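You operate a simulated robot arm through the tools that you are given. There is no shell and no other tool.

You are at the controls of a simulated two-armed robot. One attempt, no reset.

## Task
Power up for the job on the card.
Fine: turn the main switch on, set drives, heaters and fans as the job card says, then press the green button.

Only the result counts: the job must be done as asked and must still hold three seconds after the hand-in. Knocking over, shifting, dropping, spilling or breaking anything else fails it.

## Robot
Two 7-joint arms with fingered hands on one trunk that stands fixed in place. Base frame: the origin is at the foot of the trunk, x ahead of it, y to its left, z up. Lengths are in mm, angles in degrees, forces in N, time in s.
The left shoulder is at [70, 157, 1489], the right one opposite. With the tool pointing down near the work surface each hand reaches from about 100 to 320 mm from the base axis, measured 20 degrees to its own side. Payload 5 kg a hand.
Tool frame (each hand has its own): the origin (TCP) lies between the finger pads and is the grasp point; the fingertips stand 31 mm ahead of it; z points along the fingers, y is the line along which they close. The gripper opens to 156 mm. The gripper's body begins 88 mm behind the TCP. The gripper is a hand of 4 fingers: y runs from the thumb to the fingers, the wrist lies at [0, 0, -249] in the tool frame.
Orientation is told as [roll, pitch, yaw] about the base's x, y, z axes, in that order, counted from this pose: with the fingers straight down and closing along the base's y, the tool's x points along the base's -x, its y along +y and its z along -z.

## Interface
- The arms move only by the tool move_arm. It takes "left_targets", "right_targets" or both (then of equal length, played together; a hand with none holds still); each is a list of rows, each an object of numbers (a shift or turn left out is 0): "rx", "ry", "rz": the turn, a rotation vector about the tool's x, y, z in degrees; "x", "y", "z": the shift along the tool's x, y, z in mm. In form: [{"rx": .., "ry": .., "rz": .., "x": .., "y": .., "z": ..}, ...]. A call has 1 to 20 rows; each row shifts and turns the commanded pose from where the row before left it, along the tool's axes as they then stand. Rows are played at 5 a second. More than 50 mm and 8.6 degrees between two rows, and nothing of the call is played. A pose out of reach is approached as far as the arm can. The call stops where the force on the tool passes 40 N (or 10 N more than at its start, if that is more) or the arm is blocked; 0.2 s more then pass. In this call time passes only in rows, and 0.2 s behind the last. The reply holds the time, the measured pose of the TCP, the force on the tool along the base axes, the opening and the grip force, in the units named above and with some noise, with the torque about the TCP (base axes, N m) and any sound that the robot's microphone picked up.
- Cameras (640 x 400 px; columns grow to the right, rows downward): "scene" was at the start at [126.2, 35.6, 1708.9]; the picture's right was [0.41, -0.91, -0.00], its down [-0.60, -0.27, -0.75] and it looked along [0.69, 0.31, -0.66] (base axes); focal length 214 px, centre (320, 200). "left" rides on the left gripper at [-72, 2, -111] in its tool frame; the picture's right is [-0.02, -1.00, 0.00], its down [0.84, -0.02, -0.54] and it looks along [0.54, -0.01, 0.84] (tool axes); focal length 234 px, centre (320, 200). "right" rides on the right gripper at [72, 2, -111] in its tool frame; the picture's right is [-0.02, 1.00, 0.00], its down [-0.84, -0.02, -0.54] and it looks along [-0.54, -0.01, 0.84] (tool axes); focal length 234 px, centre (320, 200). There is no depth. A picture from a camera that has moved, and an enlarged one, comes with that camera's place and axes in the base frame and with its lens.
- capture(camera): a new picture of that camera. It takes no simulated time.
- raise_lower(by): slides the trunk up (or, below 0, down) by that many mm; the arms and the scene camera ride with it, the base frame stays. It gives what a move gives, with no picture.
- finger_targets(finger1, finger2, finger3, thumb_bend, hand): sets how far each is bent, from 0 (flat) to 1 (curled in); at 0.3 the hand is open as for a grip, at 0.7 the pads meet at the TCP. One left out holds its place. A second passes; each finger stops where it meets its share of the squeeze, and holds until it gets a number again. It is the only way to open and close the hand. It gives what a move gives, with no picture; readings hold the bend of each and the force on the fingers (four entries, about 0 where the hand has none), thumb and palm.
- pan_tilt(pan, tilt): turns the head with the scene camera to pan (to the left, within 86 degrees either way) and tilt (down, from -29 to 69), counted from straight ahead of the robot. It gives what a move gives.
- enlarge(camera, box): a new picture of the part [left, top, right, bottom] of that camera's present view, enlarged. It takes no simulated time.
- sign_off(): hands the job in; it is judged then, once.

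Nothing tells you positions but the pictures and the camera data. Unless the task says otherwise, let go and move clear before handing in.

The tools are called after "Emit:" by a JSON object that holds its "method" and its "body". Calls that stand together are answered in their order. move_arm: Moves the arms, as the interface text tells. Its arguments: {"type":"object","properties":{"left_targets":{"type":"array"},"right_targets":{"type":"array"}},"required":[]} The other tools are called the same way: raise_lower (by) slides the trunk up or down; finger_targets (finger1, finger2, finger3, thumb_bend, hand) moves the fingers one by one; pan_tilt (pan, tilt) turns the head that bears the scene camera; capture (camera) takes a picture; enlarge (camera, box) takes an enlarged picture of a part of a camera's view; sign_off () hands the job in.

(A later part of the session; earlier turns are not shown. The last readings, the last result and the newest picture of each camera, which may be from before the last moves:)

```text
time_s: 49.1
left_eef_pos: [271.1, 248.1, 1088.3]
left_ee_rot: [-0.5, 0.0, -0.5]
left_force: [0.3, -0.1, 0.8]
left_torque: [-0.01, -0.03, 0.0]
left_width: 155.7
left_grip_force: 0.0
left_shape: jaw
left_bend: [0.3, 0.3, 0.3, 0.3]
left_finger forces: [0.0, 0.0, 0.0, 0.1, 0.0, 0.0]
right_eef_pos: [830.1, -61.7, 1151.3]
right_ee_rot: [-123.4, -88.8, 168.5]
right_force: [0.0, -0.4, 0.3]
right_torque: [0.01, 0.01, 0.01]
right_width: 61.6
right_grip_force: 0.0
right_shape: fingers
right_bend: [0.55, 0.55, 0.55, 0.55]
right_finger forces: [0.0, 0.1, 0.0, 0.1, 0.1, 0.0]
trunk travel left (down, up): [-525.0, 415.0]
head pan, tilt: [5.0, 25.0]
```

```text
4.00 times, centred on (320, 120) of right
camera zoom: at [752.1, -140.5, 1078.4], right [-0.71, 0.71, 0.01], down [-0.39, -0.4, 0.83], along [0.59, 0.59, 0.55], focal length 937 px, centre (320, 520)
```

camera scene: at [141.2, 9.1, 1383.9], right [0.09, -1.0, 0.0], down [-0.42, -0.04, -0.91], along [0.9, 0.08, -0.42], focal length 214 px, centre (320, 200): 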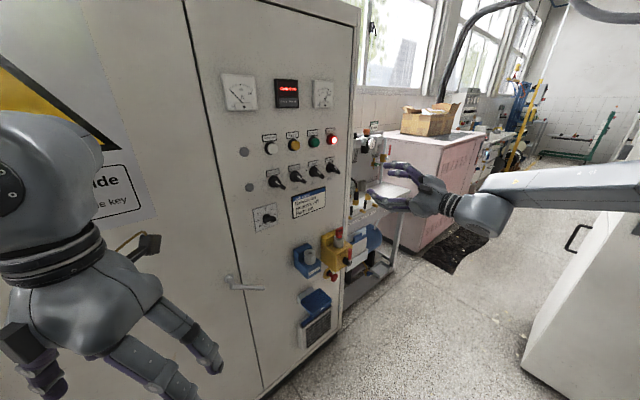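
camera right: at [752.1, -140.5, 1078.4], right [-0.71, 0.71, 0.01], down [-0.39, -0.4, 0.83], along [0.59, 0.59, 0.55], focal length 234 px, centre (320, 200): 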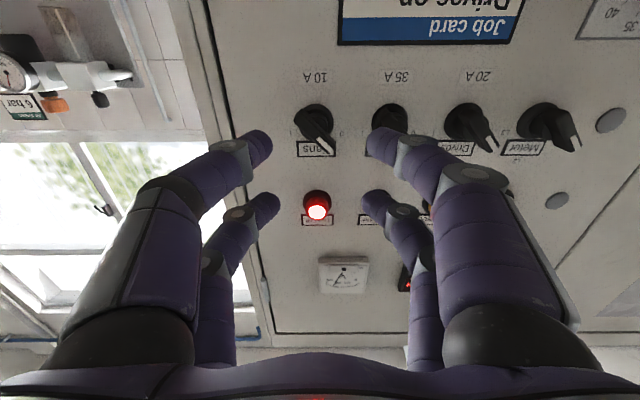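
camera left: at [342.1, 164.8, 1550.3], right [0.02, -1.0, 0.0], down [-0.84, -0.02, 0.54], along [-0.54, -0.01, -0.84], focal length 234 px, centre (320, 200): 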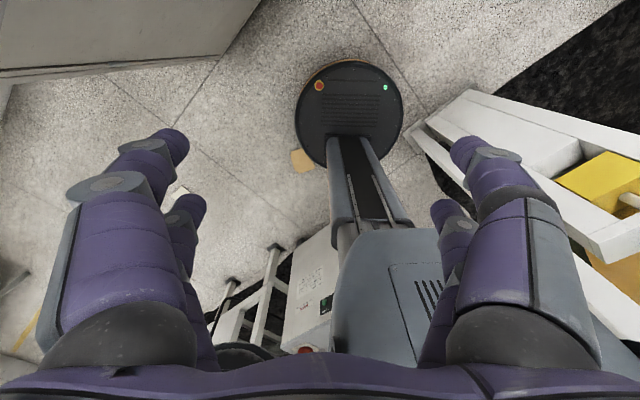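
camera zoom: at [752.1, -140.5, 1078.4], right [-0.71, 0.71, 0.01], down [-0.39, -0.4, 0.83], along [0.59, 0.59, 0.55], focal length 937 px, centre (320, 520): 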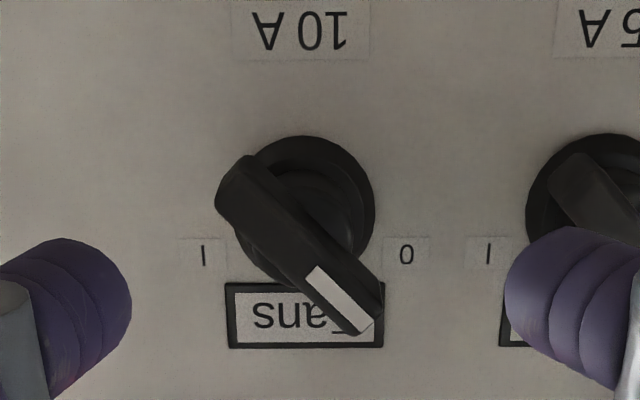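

The knob axis is 4 mm to the right of and 3 mm below the hand's axis. I correct and approach 85 mm.

Emit:
{"method": "move_arm", "body": {"right_targets": [{"x": 3, "y": -4, "z": 25}, {"z": 30}, {"z": 30}]}}

Emit:
{"method": "capture", "body": {"camera": "right"}}

Emit:
{"method": "enlarge", "body": {"camera": "scene", "box": [295, 140, 375, 200]}}

```text
time_s: 49.9
left_eef_pos: [272.7, 248.4, 1089.5]
left_ee_rot: [-0.5, -0.1, -0.6]
left_force: [0.4, -0.5, 0.2]
left_torque: [0.03, 0.04, 0.03]
left_width: 156.0
left_grip_force: 0.0
left_shape: jaw
left_bend: [0.3, 0.3, 0.3, 0.3]
left_finger forces: [0.0, 0.0, 0.0, 0.0, 0.0, 0.0]
right_eef_pos: [888.6, -8.2, 1152.1]
right_ee_rot: [-122.6, -88.9, 167.4]
right_force: [-0.2, 0.4, 0.2]
right_torque: [0.02, -0.01, 0.0]
right_width: 61.6
right_grip_force: 0.1
right_shape: fingers
right_bend: [0.55, 0.55, 0.55, 0.55]
right_finger forces: [0.1, 0.1, 0.0, 0.1, 0.1, 0.0]
right hand out of reach, approached as far as the arm can: row 3
trunk travel left (down, up): [-525.0, 415.0]
head pan, tilt: [5.0, 25.0]
```

```text
taken
camera right: at [810.9, -87.0, 1078.5], right [-0.71, 0.71, 0.01], down [-0.39, -0.4, 0.83], along [0.59, 0.58, 0.55], focal length 234 px, centre (320, 200)
```

right: 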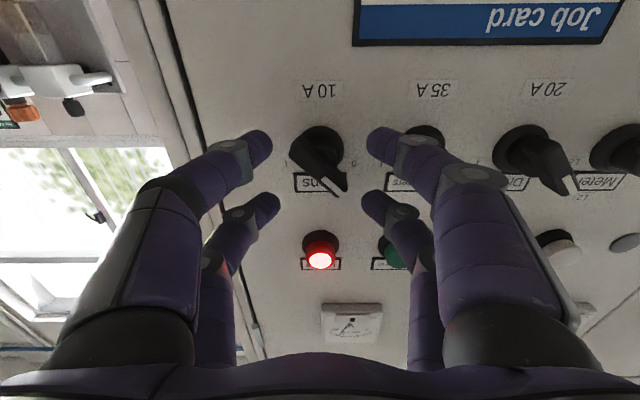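

```text
6.67 times, centred on (335, 170) of scene
camera zoom: at [141.7, 9.5, 1383.9], right [0.09, -1.0, 0.0], down [-0.42, -0.04, -0.91], along [0.9, 0.08, -0.42], focal length 1430 px, centre (220, 400)
```

zoom: 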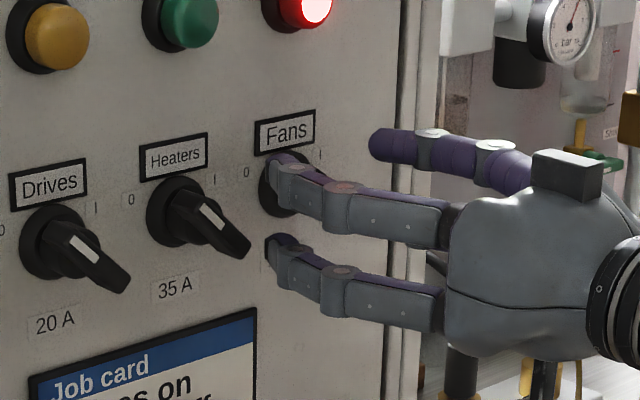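

The arm hits its limit about 35 mm short here, although it reached further at the main switch with the shoulder some 90 mm above the wrist. I back off, raise the trunk 90 mm, lower the hand by the same amount and try that posture.

Emit:
{"method": "move_arm", "body": {"right_targets": [{"z": -30}, {"z": -30}]}}

Emit:
{"method": "raise_lower", "body": {"by": 90}}

Emit:
{"method": "move_arm", "body": {"right_targets": [{"x": 30}, {"x": 30}, {"x": 33}]}}

Emit:
{"method": "enlarge", "body": {"camera": "right", "box": [260, 70, 380, 170]}}

```text
time_s: 50.5
left_eef_pos: [270.4, 247.6, 1089.5]
left_ee_rot: [-0.3, 0.0, -0.5]
left_force: [1.0, 0.3, 0.1]
left_torque: [0.02, 0.01, -0.01]
left_width: 155.9
left_grip_force: 0.0
left_shape: jaw
left_bend: [0.3, 0.3, 0.3, 0.3]
left_finger forces: [0.0, 0.1, 0.1, 0.1, 0.1, 0.1]
right_eef_pos: [844.3, -53.6, 1152.5]
right_ee_rot: [-127.4, -88.8, 172.4]
right_force: [-0.3, -0.3, 0.7]
right_torque: [-0.02, 0.0, -0.01]
right_width: 61.7
right_grip_force: 0.0
right_shape: fingers
right_bend: [0.55, 0.55, 0.55, 0.55]
right_finger forces: [0.0, 0.0, 0.1, 0.0, 0.0, 0.1]
trunk travel left (down, up): [-525.0, 415.0]
head pan, tilt: [5.0, 25.0]
```

```text
time_s: 51.7
left_eef_pos: [271.1, 247.8, 1179.3]
left_ee_rot: [-0.5, 0.0, -0.6]
left_force: [-0.4, 0.2, 0.1]
left_torque: [-0.01, 0.0, 0.0]
left_width: 155.6
left_grip_force: 0.1
left_shape: jaw
left_bend: [0.3, 0.3, 0.3, 0.3]
left_finger forces: [0.1, 0.0, 0.0, 0.0, 0.0, 0.1]
right_eef_pos: [845.9, -51.3, 1241.4]
right_ee_rot: [-122.7, -88.8, 167.7]
right_force: [0.1, -0.1, 0.0]
right_torque: [-0.01, -0.03, -0.01]
right_width: 61.4
right_grip_force: 0.0
right_shape: fingers
right_bend: [0.55, 0.55, 0.55, 0.55]
right_finger forces: [0.1, 0.0, 0.0, 0.1, 0.0, 0.1]
trunk travel left (down, up): [-615.0, 325.0]
head pan, tilt: [5.0, 25.0]
```

```text
time_s: 52.5
left_eef_pos: [271.2, 247.8, 1178.8]
left_ee_rot: [-0.4, 0.1, -0.5]
left_force: [0.9, 0.2, -0.4]
left_torque: [0.02, 0.04, 0.02]
left_width: 156.0
left_grip_force: 0.1
left_shape: jaw
left_bend: [0.3, 0.3, 0.3, 0.3]
left_finger forces: [0.0, 0.0, 0.0, 0.0, 0.1, 0.1]
right_eef_pos: [848.1, -52.6, 1148.4]
right_ee_rot: [-127.2, -88.8, 172.2]
right_force: [0.0, -0.5, 0.2]
right_torque: [0.01, 0.02, 0.04]
right_width: 61.4
right_grip_force: 0.0
right_shape: fingers
right_bend: [0.55, 0.55, 0.55, 0.55]
right_finger forces: [0.0, 0.0, 0.1, 0.1, 0.0, 0.1]
trunk travel left (down, up): [-615.0, 325.0]
head pan, tilt: [5.0, 25.0]
```

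```text
4.00 times, centred on (320, 120) of right
camera zoom: at [770.8, -130.8, 1074.8], right [-0.71, 0.71, 0.01], down [-0.39, -0.4, 0.83], along [0.59, 0.58, 0.56], focal length 937 px, centre (320, 520)
```

zoom: 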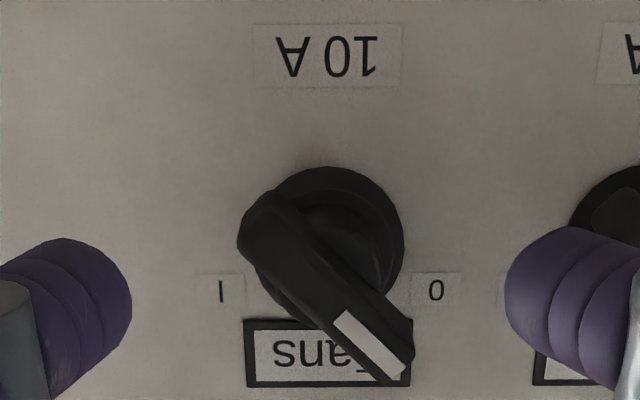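

The hand is now centred on the Fans axis to within about 3 mm. I approach again in this posture.

Emit:
{"method": "move_arm", "body": {"right_targets": [{"y": 2, "z": 26}, {"z": 26}, {"z": 26}]}}

Emit:
{"method": "enlarge", "body": {"camera": "right", "box": [220, 100, 420, 240]}}

Emit:
{"method": "enlarge", "body": {"camera": "scene", "box": [275, 155, 395, 235]}}

```text
time_s: 53.3
left_eef_pos: [270.7, 248.7, 1179.2]
left_ee_rot: [-0.5, -0.1, -0.5]
left_force: [-0.3, 0.1, -0.5]
left_torque: [-0.01, -0.01, 0.0]
left_width: 155.9
left_grip_force: 0.0
left_shape: jaw
left_bend: [0.3, 0.3, 0.3, 0.3]
left_finger forces: [0.1, 0.1, 0.0, 0.0, 0.0, 0.1]
right_eef_pos: [863.9, -17.8, 1168.8]
right_ee_rot: [-121.7, -88.9, 166.6]
right_force: [0.2, 0.4, 0.3]
right_torque: [0.0, 0.02, 0.0]
right_width: 61.5
right_grip_force: 0.1
right_shape: fingers
right_bend: [0.55, 0.55, 0.55, 0.55]
right_finger forces: [0.0, 0.1, 0.0, 0.0, 0.0, 0.1]
right hand out of reach, approached as far as the arm can: row 2, 3
trunk travel left (down, up): [-615.0, 325.0]
head pan, tilt: [5.0, 25.0]
```

```text
2.86 times, centred on (320, 170) of right
camera zoom: at [786.9, -96.6, 1095.5], right [-0.71, 0.71, 0.01], down [-0.39, -0.4, 0.83], along [0.59, 0.59, 0.55], focal length 669 px, centre (320, 286)
```

zoom: 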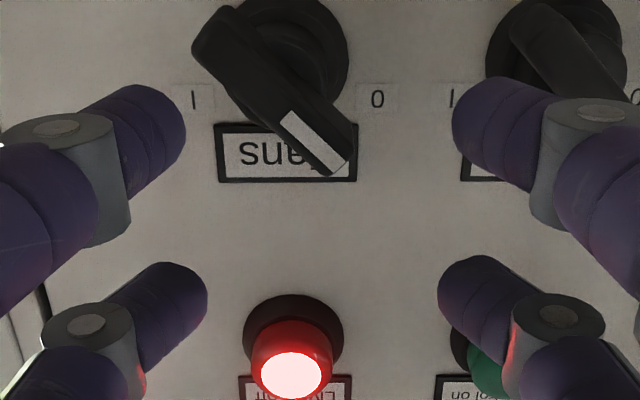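

```text
5.00 times, centred on (335, 195) of scene
camera zoom: at [140.7, 9.8, 1474.0], right [0.09, -1.0, 0.0], down [-0.42, -0.04, -0.91], along [0.9, 0.08, -0.42], focal length 1072 px, centre (245, 225)
```

zoom: 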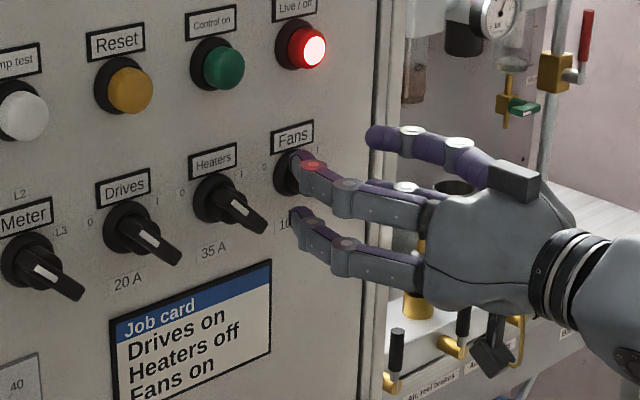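

Raising made it worse, and the arm drifted upward to reach, so a lower shoulder should suit better. I back off and lower the trunk instead, with the hand raised relative to it.

Emit:
{"method": "move_arm", "body": {"right_targets": [{"z": -25}, {"z": -25}]}}

Emit:
{"method": "raise_lower", "body": {"by": -190}}

Emit:
{"method": "move_arm", "body": {"right_targets": [{"x": -34}, {"x": -34}, {"x": -34}, {"x": -34}, {"x": -34}]}}

Emit:
{"method": "enlarge", "body": {"camera": "right", "box": [260, 70, 380, 170]}}

```text
time_s: 53.9
left_eef_pos: [270.9, 247.8, 1179.7]
left_ee_rot: [-0.5, -0.1, -0.4]
left_force: [-0.2, -1.2, -0.3]
left_torque: [0.05, 0.01, 0.01]
left_width: 155.7
left_grip_force: 0.0
left_shape: jaw
left_bend: [0.3, 0.3, 0.3, 0.3]
left_finger forces: [0.2, 0.0, 0.0, 0.0, 0.0, 0.0]
right_eef_pos: [829.6, -54.6, 1168.5]
right_ee_rot: [-124.8, -88.8, 169.9]
right_force: [-0.5, -0.5, -0.5]
right_torque: [0.0, 0.02, -0.01]
right_width: 61.6
right_grip_force: 0.1
right_shape: fingers
right_bend: [0.55, 0.55, 0.55, 0.55]
right_finger forces: [0.0, 0.1, 0.1, 0.1, 0.1, 0.0]
trunk travel left (down, up): [-615.0, 325.0]
head pan, tilt: [5.0, 25.0]
```

```text
time_s: 56.0
left_eef_pos: [270.9, 248.5, 990.2]
left_ee_rot: [-0.6, 0.0, -0.6]
left_force: [-0.6, -0.4, 0.5]
left_torque: [0.02, 0.0, -0.01]
left_width: 156.2
left_grip_force: 0.0
left_shape: jaw
left_bend: [0.3, 0.3, 0.3, 0.3]
left_finger forces: [0.0, 0.0, 0.0, 0.0, 0.0, 0.1]
right_eef_pos: [829.6, -53.5, 978.1]
right_ee_rot: [-123.7, -88.8, 168.7]
right_force: [-0.6, -0.4, -1.0]
right_torque: [0.0, 0.0, -0.01]
right_width: 61.3
right_grip_force: 0.1
right_shape: fingers
right_bend: [0.55, 0.55, 0.55, 0.55]
right_finger forces: [0.0, 0.0, 0.0, 0.0, 0.0, 0.0]
trunk travel left (down, up): [-425.0, 515.0]
head pan, tilt: [5.0, 25.0]
```

```text
time_s: 57.2
left_eef_pos: [269.7, 247.6, 989.2]
left_ee_rot: [-0.5, -0.1, -0.4]
left_force: [0.0, 0.2, -0.2]
left_torque: [0.0, -0.03, 0.01]
left_width: 156.0
left_grip_force: 0.1
left_shape: jaw
left_bend: [0.3, 0.3, 0.3, 0.3]
left_finger forces: [0.0, 0.1, 0.0, 0.1, 0.1, 0.0]
right_eef_pos: [826.4, -52.8, 1148.9]
right_ee_rot: [-124.1, -88.8, 168.9]
right_force: [0.4, 0.3, 0.9]
right_torque: [-0.01, 0.0, -0.02]
right_width: 61.6
right_grip_force: 0.1
right_shape: fingers
right_bend: [0.55, 0.55, 0.55, 0.55]
right_finger forces: [0.0, 0.0, 0.0, 0.1, 0.0, 0.0]
trunk travel left (down, up): [-425.0, 515.0]
head pan, tilt: [5.0, 25.0]
```

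```text
4.00 times, centred on (320, 120) of right
camera zoom: at [749.0, -131.1, 1075.1], right [-0.71, 0.71, 0.01], down [-0.39, -0.4, 0.83], along [0.59, 0.59, 0.55], focal length 937 px, centre (320, 520)
```

zoom: 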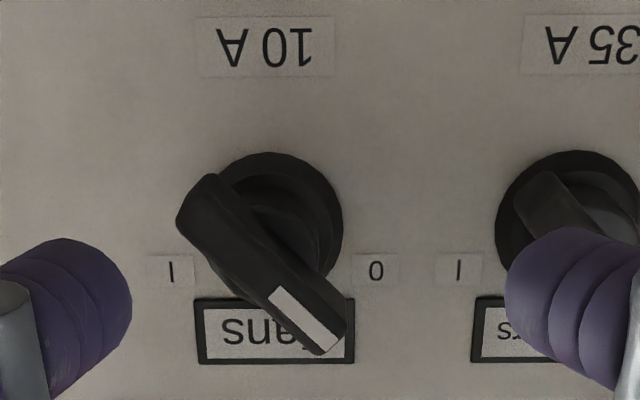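

In this lower posture the knob is 14 mm to the right. I correct and approach again.

Emit:
{"method": "move_arm", "body": {"right_targets": [{"y": -14, "z": 20}, {"z": 25}, {"z": 20}, {"z": 20}]}}

Emit:
{"method": "enlarge", "body": {"camera": "right", "box": [220, 100, 420, 240]}}

Emit:
{"method": "capture", "body": {"camera": "scene"}}

```text
time_s: 58.2
left_eef_pos: [272.9, 247.9, 989.4]
left_ee_rot: [-0.5, 0.1, -0.6]
left_force: [0.1, 0.3, -0.4]
left_torque: [-0.01, 0.0, 0.02]
left_width: 155.6
left_grip_force: 0.2
left_shape: jaw
left_bend: [0.3, 0.3, 0.3, 0.3]
left_finger forces: [0.1, 0.1, 0.0, 0.0, 0.0, 0.0]
right_eef_pos: [881.0, -10.2, 1139.5]
right_ee_rot: [-133.6, -88.7, 178.7]
right_force: [1.0, -0.5, 0.2]
right_torque: [-0.02, -0.01, 0.01]
right_width: 61.6
right_grip_force: 0.0
right_shape: fingers
right_bend: [0.55, 0.55, 0.55, 0.55]
right_finger forces: [0.0, 0.0, 0.0, 0.0, 0.0, 0.0]
right hand out of reach, approached as far as the arm can: row 3, 4
trunk travel left (down, up): [-425.0, 515.0]
head pan, tilt: [5.0, 25.0]
```

```text
2.86 times, centred on (320, 170) of right
camera zoom: at [803.3, -88.4, 1066.5], right [-0.71, 0.71, 0.01], down [-0.39, -0.4, 0.83], along [0.59, 0.58, 0.56], focal length 669 px, centre (320, 286)
```

zoom: 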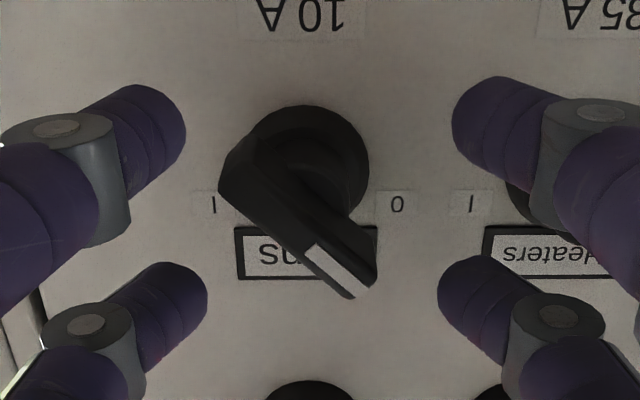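

```text
taken
camera scene: at [141.0, 9.3, 1284.0], right [0.09, -1.0, 0.0], down [-0.42, -0.04, -0.91], along [0.9, 0.08, -0.42], focal length 214 px, centre (320, 200)
```

scene: 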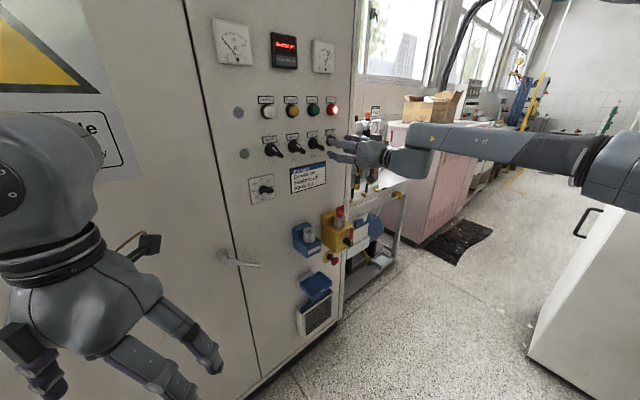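

At this yaw the arm can't get close enough, so I will angle the hand about 18° less to the left, which shortens the reach. I back off, restore the trunk height, and find out which digit is which by curling some of them.

Emit:
{"method": "move_arm", "body": {"right_targets": [{"z": -30}, {"z": -30}]}}

Emit:
{"method": "raise_lower", "body": {"by": 100}}

Emit:
{"method": "move_arm", "body": {"right_targets": [{"x": 30, "z": -8}, {"x": 30, "z": -8}, {"x": 30}, {"rx": 6}, {"rx": 6}, {"rx": 6}]}}

Emit:
{"method": "finger_targets", "body": {"hand": "right", "finger1": 1.0, "finger3": 1.0}}

Emit:
{"method": "capture", "body": {"camera": "right"}}

Emit:
{"method": "enlarge", "body": {"camera": "scene", "box": [275, 110, 435, 210]}}

```text
time_s: 58.8
left_eef_pos: [271.0, 248.6, 989.3]
left_ee_rot: [-0.3, -0.1, -0.5]
left_force: [0.1, 0.9, 0.1]
left_torque: [0.0, -0.01, 0.02]
left_width: 155.9
left_grip_force: 0.0
left_shape: jaw
left_bend: [0.3, 0.3, 0.3, 0.3]
left_finger forces: [0.1, 0.1, 0.0, 0.0, 0.1, 0.0]
right_eef_pos: [837.6, -52.2, 1140.4]
right_ee_rot: [-125.7, -88.6, 170.7]
right_force: [0.5, -0.2, 0.3]
right_torque: [0.03, 0.03, 0.0]
right_width: 61.6
right_grip_force: 0.0
right_shape: fingers
right_bend: [0.55, 0.55, 0.55, 0.55]
right_finger forces: [0.1, 0.1, 0.1, 0.0, 0.1, 0.0]
trunk travel left (down, up): [-425.0, 515.0]
head pan, tilt: [5.0, 25.0]
```

```text
time_s: 60.1
left_eef_pos: [272.3, 247.1, 1089.3]
left_ee_rot: [-0.5, 0.0, -0.5]
left_force: [0.8, 0.6, -0.3]
left_torque: [0.02, -0.01, -0.01]
left_width: 155.8
left_grip_force: 0.1
left_shape: jaw
left_bend: [0.3, 0.3, 0.3, 0.3]
left_finger forces: [0.0, 0.0, 0.0, 0.0, 0.1, 0.0]
right_eef_pos: [838.5, -52.7, 1240.7]
right_ee_rot: [-123.4, -88.8, 168.4]
right_force: [0.5, -0.1, -0.4]
right_torque: [0.05, 0.04, 0.02]
right_width: 61.5
right_grip_force: 0.2
right_shape: fingers
right_bend: [0.55, 0.55, 0.55, 0.55]
right_finger forces: [0.0, 0.0, 0.1, 0.1, 0.0, 0.0]
trunk travel left (down, up): [-525.0, 415.0]
head pan, tilt: [5.0, 25.0]
```

```text
time_s: 61.5
left_eef_pos: [272.9, 249.6, 1089.2]
left_ee_rot: [-0.4, -0.1, -0.6]
left_force: [-0.1, 0.0, -0.1]
left_torque: [-0.03, -0.04, -0.01]
left_width: 155.9
left_grip_force: 0.0
left_shape: jaw
left_bend: [0.3, 0.3, 0.3, 0.3]
left_finger forces: [0.1, 0.0, 0.0, 0.0, 0.1, 0.1]
right_eef_pos: [827.1, -64.0, 1149.2]
right_ee_rot: [-136.0, -88.7, 163.0]
right_force: [0.2, 0.2, 0.7]
right_torque: [-0.03, -0.02, -0.03]
right_width: 61.5
right_grip_force: 0.0
right_shape: fingers
right_bend: [0.55, 0.55, 0.55, 0.55]
right_finger forces: [0.0, 0.0, 0.0, 0.1, 0.0, 0.1]
trunk travel left (down, up): [-525.0, 415.0]
head pan, tilt: [5.0, 25.0]
```

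```text
time_s: 62.5
left_eef_pos: [270.6, 247.6, 1089.1]
left_ee_rot: [-0.6, 0.0, -0.4]
left_force: [-0.5, -0.7, -0.8]
left_torque: [-0.05, 0.0, 0.0]
left_width: 155.6
left_grip_force: 0.1
left_shape: jaw
left_bend: [0.3, 0.3, 0.3, 0.3]
left_finger forces: [0.0, 0.0, 0.0, 0.0, 0.0, 0.1]
right_eef_pos: [828.3, -65.2, 1149.0]
right_ee_rot: [-141.1, -88.7, 168.0]
right_force: [0.4, 0.0, -0.4]
right_torque: [-0.01, 0.0, -0.01]
right_width: 51.6
right_grip_force: 0.1
right_shape: fingers
right_bend: [1.0, 0.55, 1.0, 0.55]
right_finger forces: [0.0, 0.1, 0.1, 0.0, 0.0, 0.0]
trunk travel left (down, up): [-525.0, 415.0]
head pan, tilt: [5.0, 25.0]
```

```text
taken
camera right: at [731.0, -114.5, 1075.2], right [-0.45, 0.89, 0.01], down [-0.49, -0.26, 0.83], along [0.74, 0.37, 0.56], focal length 234 px, centre (320, 200)
```

right: 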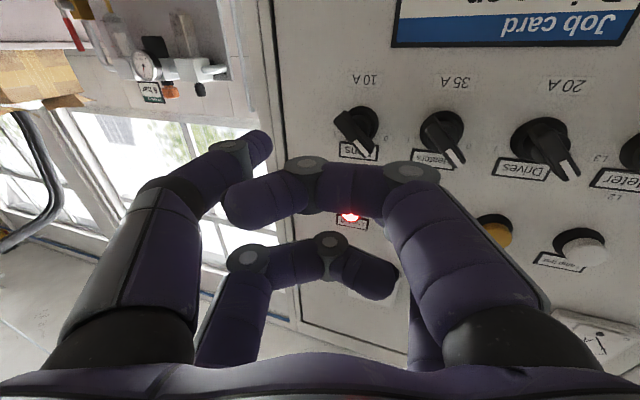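

```text
4.00 times, centred on (355, 160) of scene
camera zoom: at [141.0, 9.5, 1384.0], right [0.09, -1.0, 0.0], down [-0.42, -0.04, -0.91], along [0.9, 0.08, -0.42], focal length 858 px, centre (180, 360)
```

zoom: 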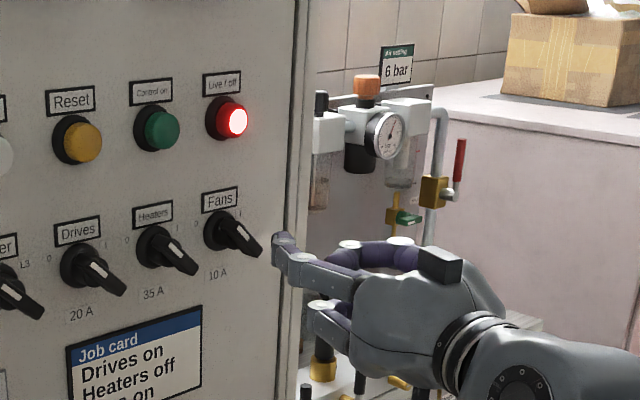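

I now know the digits: finger 1 lower-left, finger 2 upper-left, finger 3 upper-right, thumb lower-right. I set fingers 1 and 3 nearly closed as backstops and leave finger 2 and the thumb open to swing the bar, then approach along the panel normal.

Emit:
{"method": "finger_targets", "body": {"hand": "right", "finger1": 0.65, "finger2": 0.54, "finger3": 0.65, "thumb_bend": 0.53}}

Emit:
{"method": "move_arm", "body": {"right_targets": [{"y": 9, "z": 21.5}, {"y": 9, "z": 21.5}, {"y": 8.6, "z": 21.5}]}}

Emit:
{"method": "capture", "body": {"camera": "right"}}

Emit:
{"method": "enlarge", "body": {"camera": "scene", "box": [275, 120, 395, 200]}}

```text
time_s: 63.5
left_eef_pos: [272.4, 247.9, 1088.8]
left_ee_rot: [-0.5, 0.0, -0.5]
left_force: [0.3, -0.2, -0.3]
left_torque: [0.03, -0.02, 0.02]
left_width: 155.9
left_grip_force: 0.1
left_shape: jaw
left_bend: [0.3, 0.3, 0.3, 0.3]
left_finger forces: [0.0, 0.0, 0.0, 0.1, 0.1, 0.0]
right_eef_pos: [829.2, -65.3, 1149.4]
right_ee_rot: [-141.6, -88.7, 168.7]
right_force: [0.0, -0.4, -0.5]
right_torque: [-0.01, -0.01, -0.03]
right_width: 45.2
right_grip_force: 0.0
right_shape: fingers
right_bend: [0.65, 0.54, 0.65, 0.53]
right_finger forces: [0.0, 0.0, 0.0, 0.0, 0.0, 0.1]
trunk travel left (down, up): [-525.0, 415.0]
head pan, tilt: [5.0, 25.0]
```

```text
time_s: 64.3
left_eef_pos: [273.0, 247.3, 1088.5]
left_ee_rot: [-0.5, 0.0, -0.6]
left_force: [0.0, 0.0, 0.1]
left_torque: [0.01, 0.02, -0.03]
left_width: 156.0
left_grip_force: 0.0
left_shape: jaw
left_bend: [0.3, 0.3, 0.3, 0.3]
left_finger forces: [0.0, 0.0, 0.0, 0.1, 0.1, 0.1]
right_eef_pos: [874.5, -12.0, 1149.8]
right_ee_rot: [-143.1, -89.0, 170.0]
right_force: [-0.5, 0.3, -0.9]
right_torque: [-0.01, 0.01, 0.02]
right_width: 45.5
right_grip_force: 0.0
right_shape: fingers
right_bend: [0.65, 0.54, 0.65, 0.53]
right_finger forces: [0.0, 0.0, 0.0, 0.0, 0.1, 0.0]
trunk travel left (down, up): [-525.0, 415.0]
head pan, tilt: [5.0, 25.0]
```

```text
taken
camera right: at [777.5, -62.4, 1075.6], right [-0.45, 0.89, 0.01], down [-0.49, -0.26, 0.83], along [0.74, 0.37, 0.56], focal length 234 px, centre (320, 200)
```

right: 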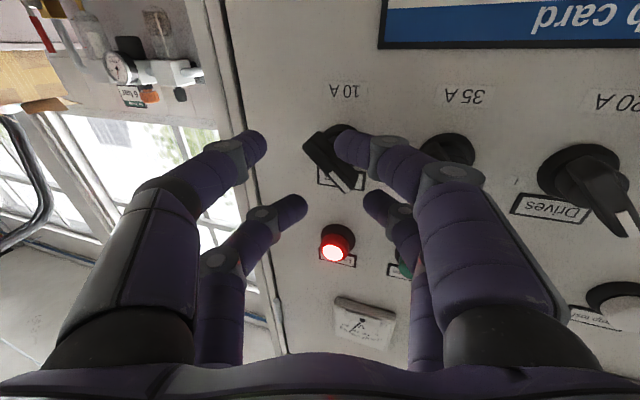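

```text
5.00 times, centred on (335, 160) of scene
camera zoom: at [142.4, 9.2, 1383.8], right [0.09, -1.0, 0.0], down [-0.42, -0.04, -0.91], along [0.9, 0.08, -0.42], focal length 1072 px, centre (245, 400)
```

zoom: 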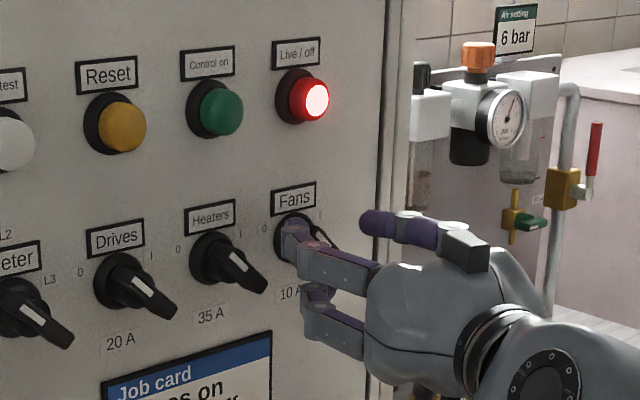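

No reach trouble now (TCP w=600). I enlarge to check the alignment before the last 45 mm.

Emit:
{"method": "enlarge", "body": {"camera": "right", "box": [230, 90, 430, 240]}}

```text
2.67 times, centred on (330, 165) of right
camera zoom: at [777.5, -62.4, 1075.6], right [-0.45, 0.89, 0.01], down [-0.49, -0.26, 0.83], along [0.74, 0.37, 0.56], focal length 624 px, centre (293, 293)
```

zoom: 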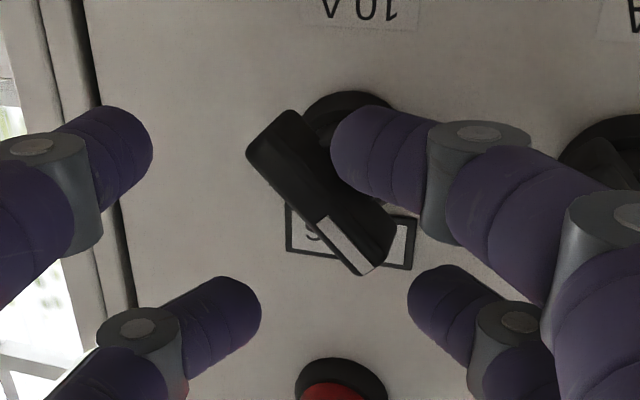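

By several sightings the Fans axis is at u≈646, z≈1150. I make the last approach of 48 mm along the panel normal, watching the force.

Emit:
{"method": "move_arm", "body": {"right_targets": [{"y": 4.2, "z": 15.4}, {"y": 4.2, "z": 15.4}]}}

Emit:
{"method": "enlarge", "body": {"camera": "right", "box": [230, 90, 430, 240]}}

Emit:
{"method": "enlarge", "body": {"camera": "scene", "box": [285, 140, 365, 200]}}

```text
time_s: 64.9
left_eef_pos: [271.3, 247.1, 1089.8]
left_ee_rot: [-0.5, 0.0, -0.5]
left_force: [-1.6, -0.2, -0.2]
left_torque: [0.0, -0.02, 0.0]
left_width: 155.8
left_grip_force: 0.0
left_shape: jaw
left_bend: [0.3, 0.3, 0.3, 0.3]
left_finger forces: [0.0, 0.0, 0.1, 0.0, 0.0, 0.0]
right_eef_pos: [882.3, -3.9, 1154.8]
right_ee_rot: [-142.0, -88.8, 169.0]
right_force: [-0.6, -1.0, 0.5]
right_torque: [-0.01, -0.02, 0.01]
right_width: 45.5
right_grip_force: 0.0
right_shape: fingers
right_bend: [0.65, 0.54, 0.65, 0.53]
right_finger forces: [0.0, 0.1, 0.0, 0.1, 0.0, 0.1]
right hand out of reach, approached as far as the arm can: row 1, 2
trunk travel left (down, up): [-525.0, 415.0]
head pan, tilt: [5.0, 25.0]
```

```text
2.67 times, centred on (330, 165) of right
camera zoom: at [785.0, -54.2, 1079.9], right [-0.45, 0.89, 0.01], down [-0.49, -0.26, 0.83], along [0.74, 0.37, 0.56], focal length 624 px, centre (293, 293)
```

zoom: 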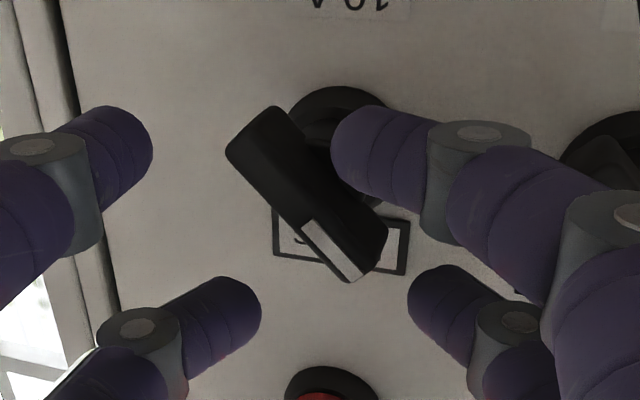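

```text
6.67 times, centred on (325, 170) of scene
camera zoom: at [140.5, 9.2, 1384.0], right [0.09, -1.0, 0.0], down [-0.42, -0.04, -0.91], along [0.9, 0.08, -0.42], focal length 1430 px, centre (287, 400)
```

zoom: 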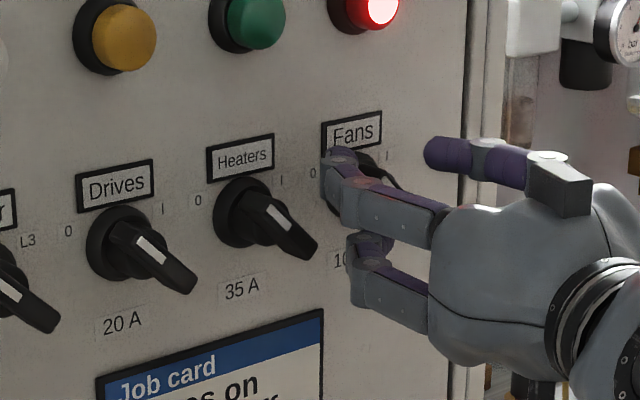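

The arm again stops at w≈611, so its posture is the limit. I look at how the elbow lies to find a better posture.

Emit:
{"method": "move_arm", "body": {"right_targets": [{"y": -4, "z": -20}, {"y": -4, "z": -20}]}}

Emit:
{"method": "pan_tilt", "body": {"pan": -35, "tilt": 35}}

Emit:
{"method": "capture", "body": {"camera": "scene"}}

```text
time_s: 65.5
left_eef_pos: [270.5, 248.3, 1090.2]
left_ee_rot: [-0.5, 0.0, -0.5]
left_force: [0.4, -0.2, -0.3]
left_torque: [0.03, 0.0, 0.01]
left_width: 155.7
left_grip_force: 0.0
left_shape: jaw
left_bend: [0.3, 0.3, 0.3, 0.3]
left_finger forces: [0.0, 0.0, 0.1, 0.1, 0.0, 0.1]
right_eef_pos: [850.4, -30.3, 1152.8]
right_ee_rot: [-142.9, -88.8, 169.8]
right_force: [-0.3, 0.0, -0.2]
right_torque: [0.02, -0.01, 0.02]
right_width: 45.4
right_grip_force: 0.1
right_shape: fingers
right_bend: [0.65, 0.54, 0.65, 0.53]
right_finger forces: [0.1, 0.0, 0.0, 0.1, 0.1, 0.0]
trunk travel left (down, up): [-525.0, 415.0]
head pan, tilt: [5.0, 25.0]
```

```text
time_s: 66.6
left_eef_pos: [271.4, 247.6, 1089.0]
left_ee_rot: [-0.5, -0.1, -0.5]
left_force: [0.1, -0.3, -0.7]
left_torque: [-0.03, -0.02, 0.01]
left_width: 156.0
left_grip_force: 0.1
left_shape: jaw
left_bend: [0.3, 0.3, 0.3, 0.3]
left_finger forces: [0.1, 0.0, 0.0, 0.0, 0.1, 0.0]
right_eef_pos: [851.3, -30.1, 1153.1]
right_ee_rot: [-141.6, -88.8, 168.5]
right_force: [0.0, -0.3, -0.6]
right_torque: [0.04, -0.04, -0.02]
right_width: 45.4
right_grip_force: 0.2
right_shape: fingers
right_bend: [0.65, 0.54, 0.65, 0.53]
right_finger forces: [0.1, 0.0, 0.1, 0.0, 0.0, 0.0]
trunk travel left (down, up): [-525.0, 415.0]
head pan, tilt: [-35.0, 35.0]
```

```text
taken
camera scene: at [121.6, -49.2, 1368.2], right [-0.57, -0.82, 0.0], down [-0.47, 0.33, -0.82], along [0.67, -0.47, -0.57], focal length 214 px, centre (320, 200)
```

scene: 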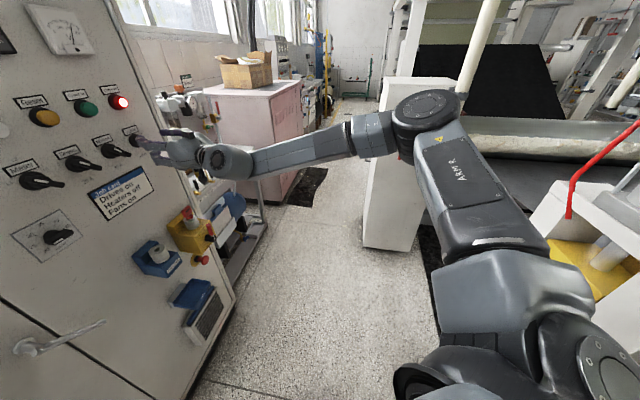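

The elbow is well bent, so this is not arm length; the stops all lie about 830 mm from the right shoulder. I test that idea in free air to the right of the cabinet edge, with the hand pointing nearly straight ahead, to learn the true reach.

Emit:
{"method": "pan_tilt", "body": {"pan": 5, "tilt": 25}}

Emit:
{"method": "move_arm", "body": {"right_targets": [{"z": -30}, {"y": -40, "z": 10}, {"y": -40, "z": 10}, {"rx": 7}, {"rx": 7}]}}

Emit:
{"method": "capture", "body": {"camera": "scene"}}

Emit:
{"method": "capture", "body": {"camera": "right"}}

```text
time_s: 67.7
left_eef_pos: [271.1, 248.9, 1088.5]
left_ee_rot: [-0.5, 0.1, -0.5]
left_force: [0.0, -0.5, -0.1]
left_torque: [-0.01, -0.01, -0.03]
left_width: 155.7
left_grip_force: 0.1
left_shape: jaw
left_bend: [0.3, 0.3, 0.3, 0.3]
left_finger forces: [0.0, 0.1, 0.0, 0.0, 0.0, 0.0]
right_eef_pos: [851.7, -30.2, 1152.9]
right_ee_rot: [-141.7, -88.8, 168.8]
right_force: [-0.7, -0.6, -0.2]
right_torque: [-0.02, -0.02, 0.0]
right_width: 45.5
right_grip_force: 0.1
right_shape: fingers
right_bend: [0.65, 0.54, 0.65, 0.53]
right_finger forces: [0.1, 0.2, 0.0, 0.1, 0.0, 0.0]
trunk travel left (down, up): [-525.0, 415.0]
head pan, tilt: [5.0, 25.0]
```

```text
time_s: 68.9
left_eef_pos: [272.5, 248.2, 1088.4]
left_ee_rot: [-0.5, 0.0, -0.6]
left_force: [-0.5, 0.5, -0.2]
left_torque: [0.03, 0.02, 0.0]
left_width: 156.1
left_grip_force: 0.0
left_shape: jaw
left_bend: [0.3, 0.3, 0.3, 0.3]
left_finger forces: [0.1, 0.0, 0.1, 0.0, 0.1, 0.0]
right_eef_pos: [877.9, -104.8, 1153.2]
right_ee_rot: [-154.0, -88.8, 166.8]
right_force: [-0.1, -0.6, 0.4]
right_torque: [0.01, -0.03, 0.02]
right_width: 45.8
right_grip_force: 0.0
right_shape: fingers
right_bend: [0.65, 0.54, 0.65, 0.53]
right_finger forces: [0.0, 0.0, 0.1, 0.0, 0.0, 0.0]
trunk travel left (down, up): [-525.0, 415.0]
head pan, tilt: [5.0, 25.0]
```

```text
taken
camera scene: at [141.8, 9.9, 1383.8], right [0.09, -1.0, 0.0], down [-0.42, -0.04, -0.91], along [0.9, 0.08, -0.42], focal length 214 px, centre (320, 200)
```

scene: 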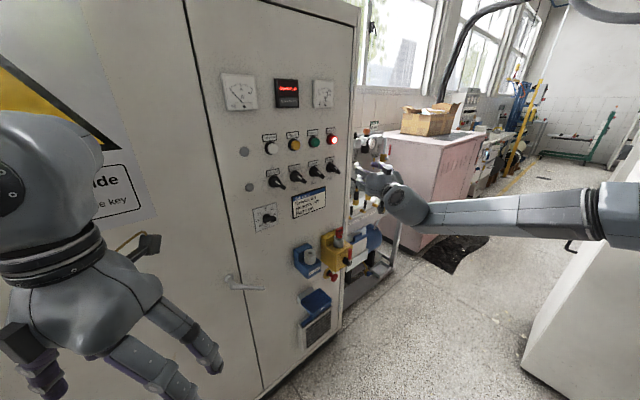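

```text
taken
camera right: at [772.5, -129.6, 1078.6], right [-0.22, 0.97, 0.01], down [-0.54, -0.14, 0.83], along [0.81, 0.18, 0.56], focal length 234 px, centre (320, 200)
```

right: 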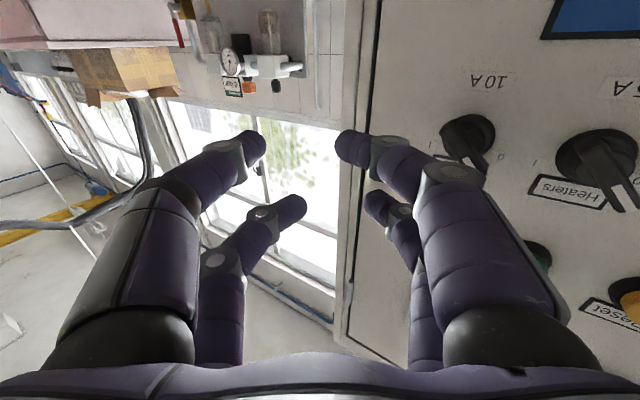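

The hand points nearly straight ahead now, with the TCP about 810 mm from the shoulder. I push straight forward in free air to find the limit.

Emit:
{"method": "move_arm", "body": {"right_targets": [{"z": 20}, {"z": 20}, {"z": 15}]}}

```text
time_s: 69.7
left_eef_pos: [273.5, 248.7, 1090.6]
left_ee_rot: [-0.5, 0.1, -0.7]
left_force: [0.3, 0.1, 0.3]
left_torque: [0.03, 0.0, 0.0]
left_width: 156.1
left_grip_force: 0.0
left_shape: jaw
left_bend: [0.3, 0.3, 0.3, 0.3]
left_finger forces: [0.0, 0.1, 0.0, 0.1, 0.1, 0.0]
right_eef_pos: [932.5, -93.2, 1155.0]
right_ee_rot: [-156.4, -88.8, 169.4]
right_force: [0.1, -0.3, 0.1]
right_torque: [0.03, 0.01, 0.01]
right_width: 45.4
right_grip_force: 0.1
right_shape: fingers
right_bend: [0.65, 0.54, 0.65, 0.53]
right_finger forces: [0.0, 0.1, 0.0, 0.0, 0.0, 0.0]
trunk travel left (down, up): [-525.0, 415.0]
head pan, tilt: [5.0, 25.0]
```

Pointing nearly straight ahead the hand reaches 865 mm with no trouble, so a smaller yaw is the answer. My new plan is to use only the lower finger pair to pinch the bar's upper end from above the knob row; I raise the trunk 50 mm and test the reach in front of Fans, between the knob and button rows.

Emit:
{"method": "raise_lower", "body": {"by": 50}}

Emit:
{"method": "move_arm", "body": {"right_targets": [{"y": 22.5, "z": -20.5}, {"y": 22.5, "z": -20.5}, {"y": 22.5, "z": -20.5}, {"y": 22.5, "z": -20.5}]}}

Emit:
{"method": "capture", "body": {"camera": "right"}}

Emit:
{"method": "enlarge", "body": {"camera": "scene", "box": [255, 130, 415, 230]}}

```text
time_s: 70.6
left_eef_pos: [272.1, 248.4, 1139.1]
left_ee_rot: [-0.5, 0.0, -0.5]
left_force: [-0.5, -0.4, 1.0]
left_torque: [0.01, 0.0, 0.01]
left_width: 155.9
left_grip_force: 0.1
left_shape: jaw
left_bend: [0.3, 0.3, 0.3, 0.3]
left_finger forces: [0.1, 0.1, 0.1, 0.0, 0.0, 0.1]
right_eef_pos: [931.9, -92.5, 1204.1]
right_ee_rot: [-155.3, -88.7, 168.3]
right_force: [0.1, -0.6, -0.2]
right_torque: [-0.01, 0.0, 0.01]
right_width: 45.8
right_grip_force: 0.1
right_shape: fingers
right_bend: [0.65, 0.54, 0.65, 0.53]
right_finger forces: [0.0, 0.0, 0.0, 0.1, 0.1, 0.0]
trunk travel left (down, up): [-575.0, 365.0]
head pan, tilt: [5.0, 25.0]
```

```text
time_s: 71.6
left_eef_pos: [271.0, 249.5, 1140.2]
left_ee_rot: [-0.5, 0.0, -0.5]
left_force: [-0.8, 0.3, 0.4]
left_torque: [-0.04, 0.01, -0.01]
left_width: 155.9
left_grip_force: 0.0
left_shape: jaw
left_bend: [0.3, 0.3, 0.3, 0.3]
left_finger forces: [0.0, 0.1, 0.1, 0.0, 0.0, 0.1]
right_eef_pos: [830.0, -21.4, 1202.2]
right_ee_rot: [-152.9, -88.8, 165.7]
right_force: [0.2, 0.3, 0.4]
right_torque: [0.01, 0.02, 0.0]
right_width: 45.9
right_grip_force: 0.0
right_shape: fingers
right_bend: [0.65, 0.54, 0.65, 0.53]
right_finger forces: [0.1, 0.0, 0.0, 0.0, 0.1, 0.1]
trunk travel left (down, up): [-575.0, 365.0]
head pan, tilt: [5.0, 25.0]
```

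```text
taken
camera right: at [724.0, -46.8, 1128.0], right [-0.22, 0.97, 0.01], down [-0.54, -0.14, 0.83], along [0.81, 0.18, 0.56], focal length 234 px, centre (320, 200)
```

right: 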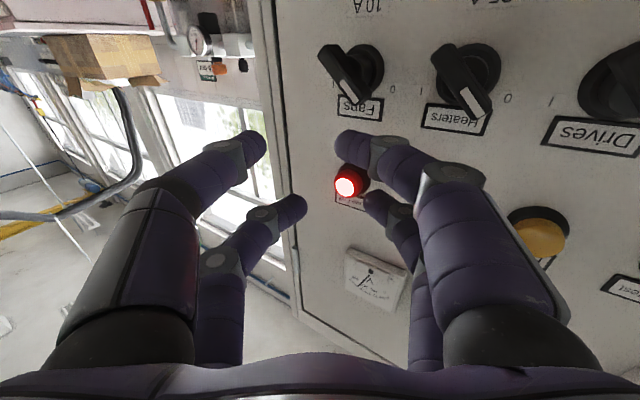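

```text
4.00 times, centred on (335, 180) of scene
camera zoom: at [140.2, 10.1, 1434.1], right [0.09, -1.0, 0.0], down [-0.42, -0.04, -0.91], along [0.9, 0.08, -0.42], focal length 858 px, centre (260, 280)
```

zoom: 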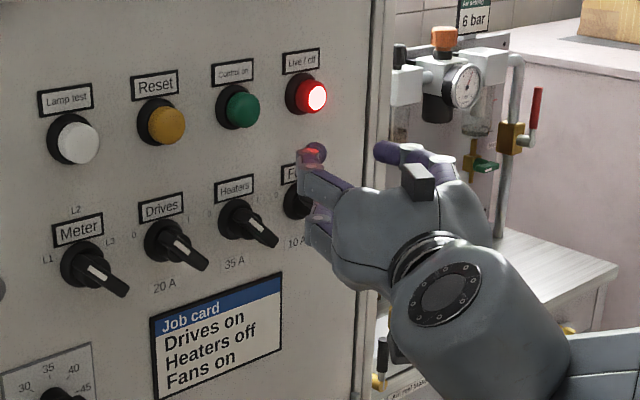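

The view is clear; the hand is between the knob and button rows. I test the forward reach along the panel normal at this smaller yaw.

Emit:
{"method": "move_arm", "body": {"right_targets": [{"y": 10.9, "z": 16.8}, {"y": 10.9, "z": 16.8}, {"y": 10.9, "z": 16.8}]}}

Emit:
{"method": "capture", "body": {"camera": "right"}}

```text
time_s: 72.4
left_eef_pos: [272.2, 248.4, 1139.4]
left_ee_rot: [-0.6, 0.0, -0.6]
left_force: [-0.2, 0.3, -0.4]
left_torque: [0.02, -0.03, 0.0]
left_width: 155.8
left_grip_force: 0.1
left_shape: jaw
left_bend: [0.3, 0.3, 0.3, 0.3]
left_finger forces: [0.0, 0.1, 0.0, 0.0, 0.1, 0.0]
right_eef_pos: [849.8, -8.8, 1207.4]
right_ee_rot: [-155.2, -88.8, 168.1]
right_force: [-0.6, -0.1, -0.7]
right_torque: [-0.01, -0.02, 0.01]
right_width: 45.7
right_grip_force: 0.1
right_shape: fingers
right_bend: [0.65, 0.54, 0.65, 0.53]
right_finger forces: [0.0, 0.1, 0.0, 0.2, 0.0, 0.0]
right hand out of reach, approached as far as the arm can: row 2, 3
trunk travel left (down, up): [-575.0, 365.0]
head pan, tilt: [5.0, 25.0]
```

```text
taken
camera right: at [742.7, -33.8, 1132.4], right [-0.23, 0.97, 0.02], down [-0.54, -0.14, 0.83], along [0.81, 0.18, 0.56], focal length 234 px, centre (320, 200)
```

right: 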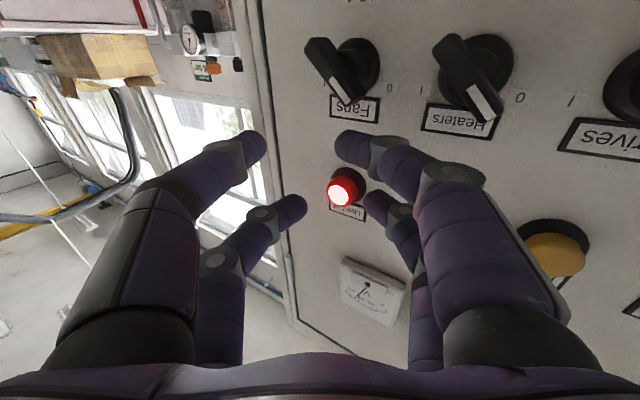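

At this yaw the stop comes even earlier. I try small steps from here to see whether the limit is hard or only a matter of step size.

Emit:
{"method": "move_arm", "body": {"right_targets": [{"y": 2.7, "z": 4.2}, {"y": 2.7, "z": 4.2}, {"y": 2.7, "z": 4.2}]}}

Emit:
{"method": "pan_tilt", "body": {"pan": -35, "tilt": 35}}

Emit:
{"method": "capture", "body": {"camera": "scene"}}

```text
time_s: 73.2
left_eef_pos: [271.5, 248.8, 1139.2]
left_ee_rot: [-0.5, 0.0, -0.5]
left_force: [0.1, 0.0, 0.6]
left_torque: [0.0, -0.01, -0.01]
left_width: 155.9
left_grip_force: 0.0
left_shape: jaw
left_bend: [0.3, 0.3, 0.3, 0.3]
left_finger forces: [0.0, 0.1, 0.0, 0.1, 0.1, 0.1]
right_eef_pos: [848.9, -9.9, 1207.1]
right_ee_rot: [-155.4, -88.8, 168.3]
right_force: [-0.1, 0.2, -0.4]
right_torque: [0.0, 0.01, 0.01]
right_width: 45.7
right_grip_force: 0.1
right_shape: fingers
right_bend: [0.65, 0.54, 0.65, 0.53]
right_finger forces: [0.0, 0.0, 0.1, 0.1, 0.1, 0.1]
right hand out of reach, approached as far as the arm can: row 1, 2, 3
trunk travel left (down, up): [-575.0, 365.0]
head pan, tilt: [5.0, 25.0]
```

```text
time_s: 74.3
left_eef_pos: [271.8, 248.4, 1140.0]
left_ee_rot: [-0.6, 0.1, -0.5]
left_force: [-0.5, -0.7, 0.3]
left_torque: [0.03, 0.02, 0.03]
left_width: 155.9
left_grip_force: 0.1
left_shape: jaw
left_bend: [0.3, 0.3, 0.3, 0.3]
left_finger forces: [0.0, 0.0, 0.0, 0.0, 0.0, 0.0]
right_eef_pos: [848.1, -9.6, 1206.8]
right_ee_rot: [-155.3, -88.9, 168.3]
right_force: [-0.2, -0.1, 0.2]
right_torque: [0.02, -0.03, -0.04]
right_width: 45.4
right_grip_force: 0.1
right_shape: fingers
right_bend: [0.65, 0.54, 0.65, 0.53]
right_finger forces: [0.1, 0.1, 0.0, 0.0, 0.1, 0.0]
trunk travel left (down, up): [-575.0, 365.0]
head pan, tilt: [-35.0, 35.0]
```

```text
taken
camera scene: at [121.5, -49.2, 1418.2], right [-0.57, -0.82, 0.0], down [-0.47, 0.33, -0.82], along [0.67, -0.47, -0.57], focal length 214 px, centre (320, 200)
```

scene: 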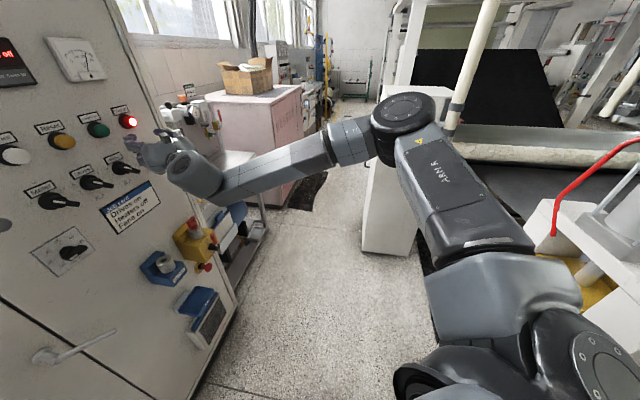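

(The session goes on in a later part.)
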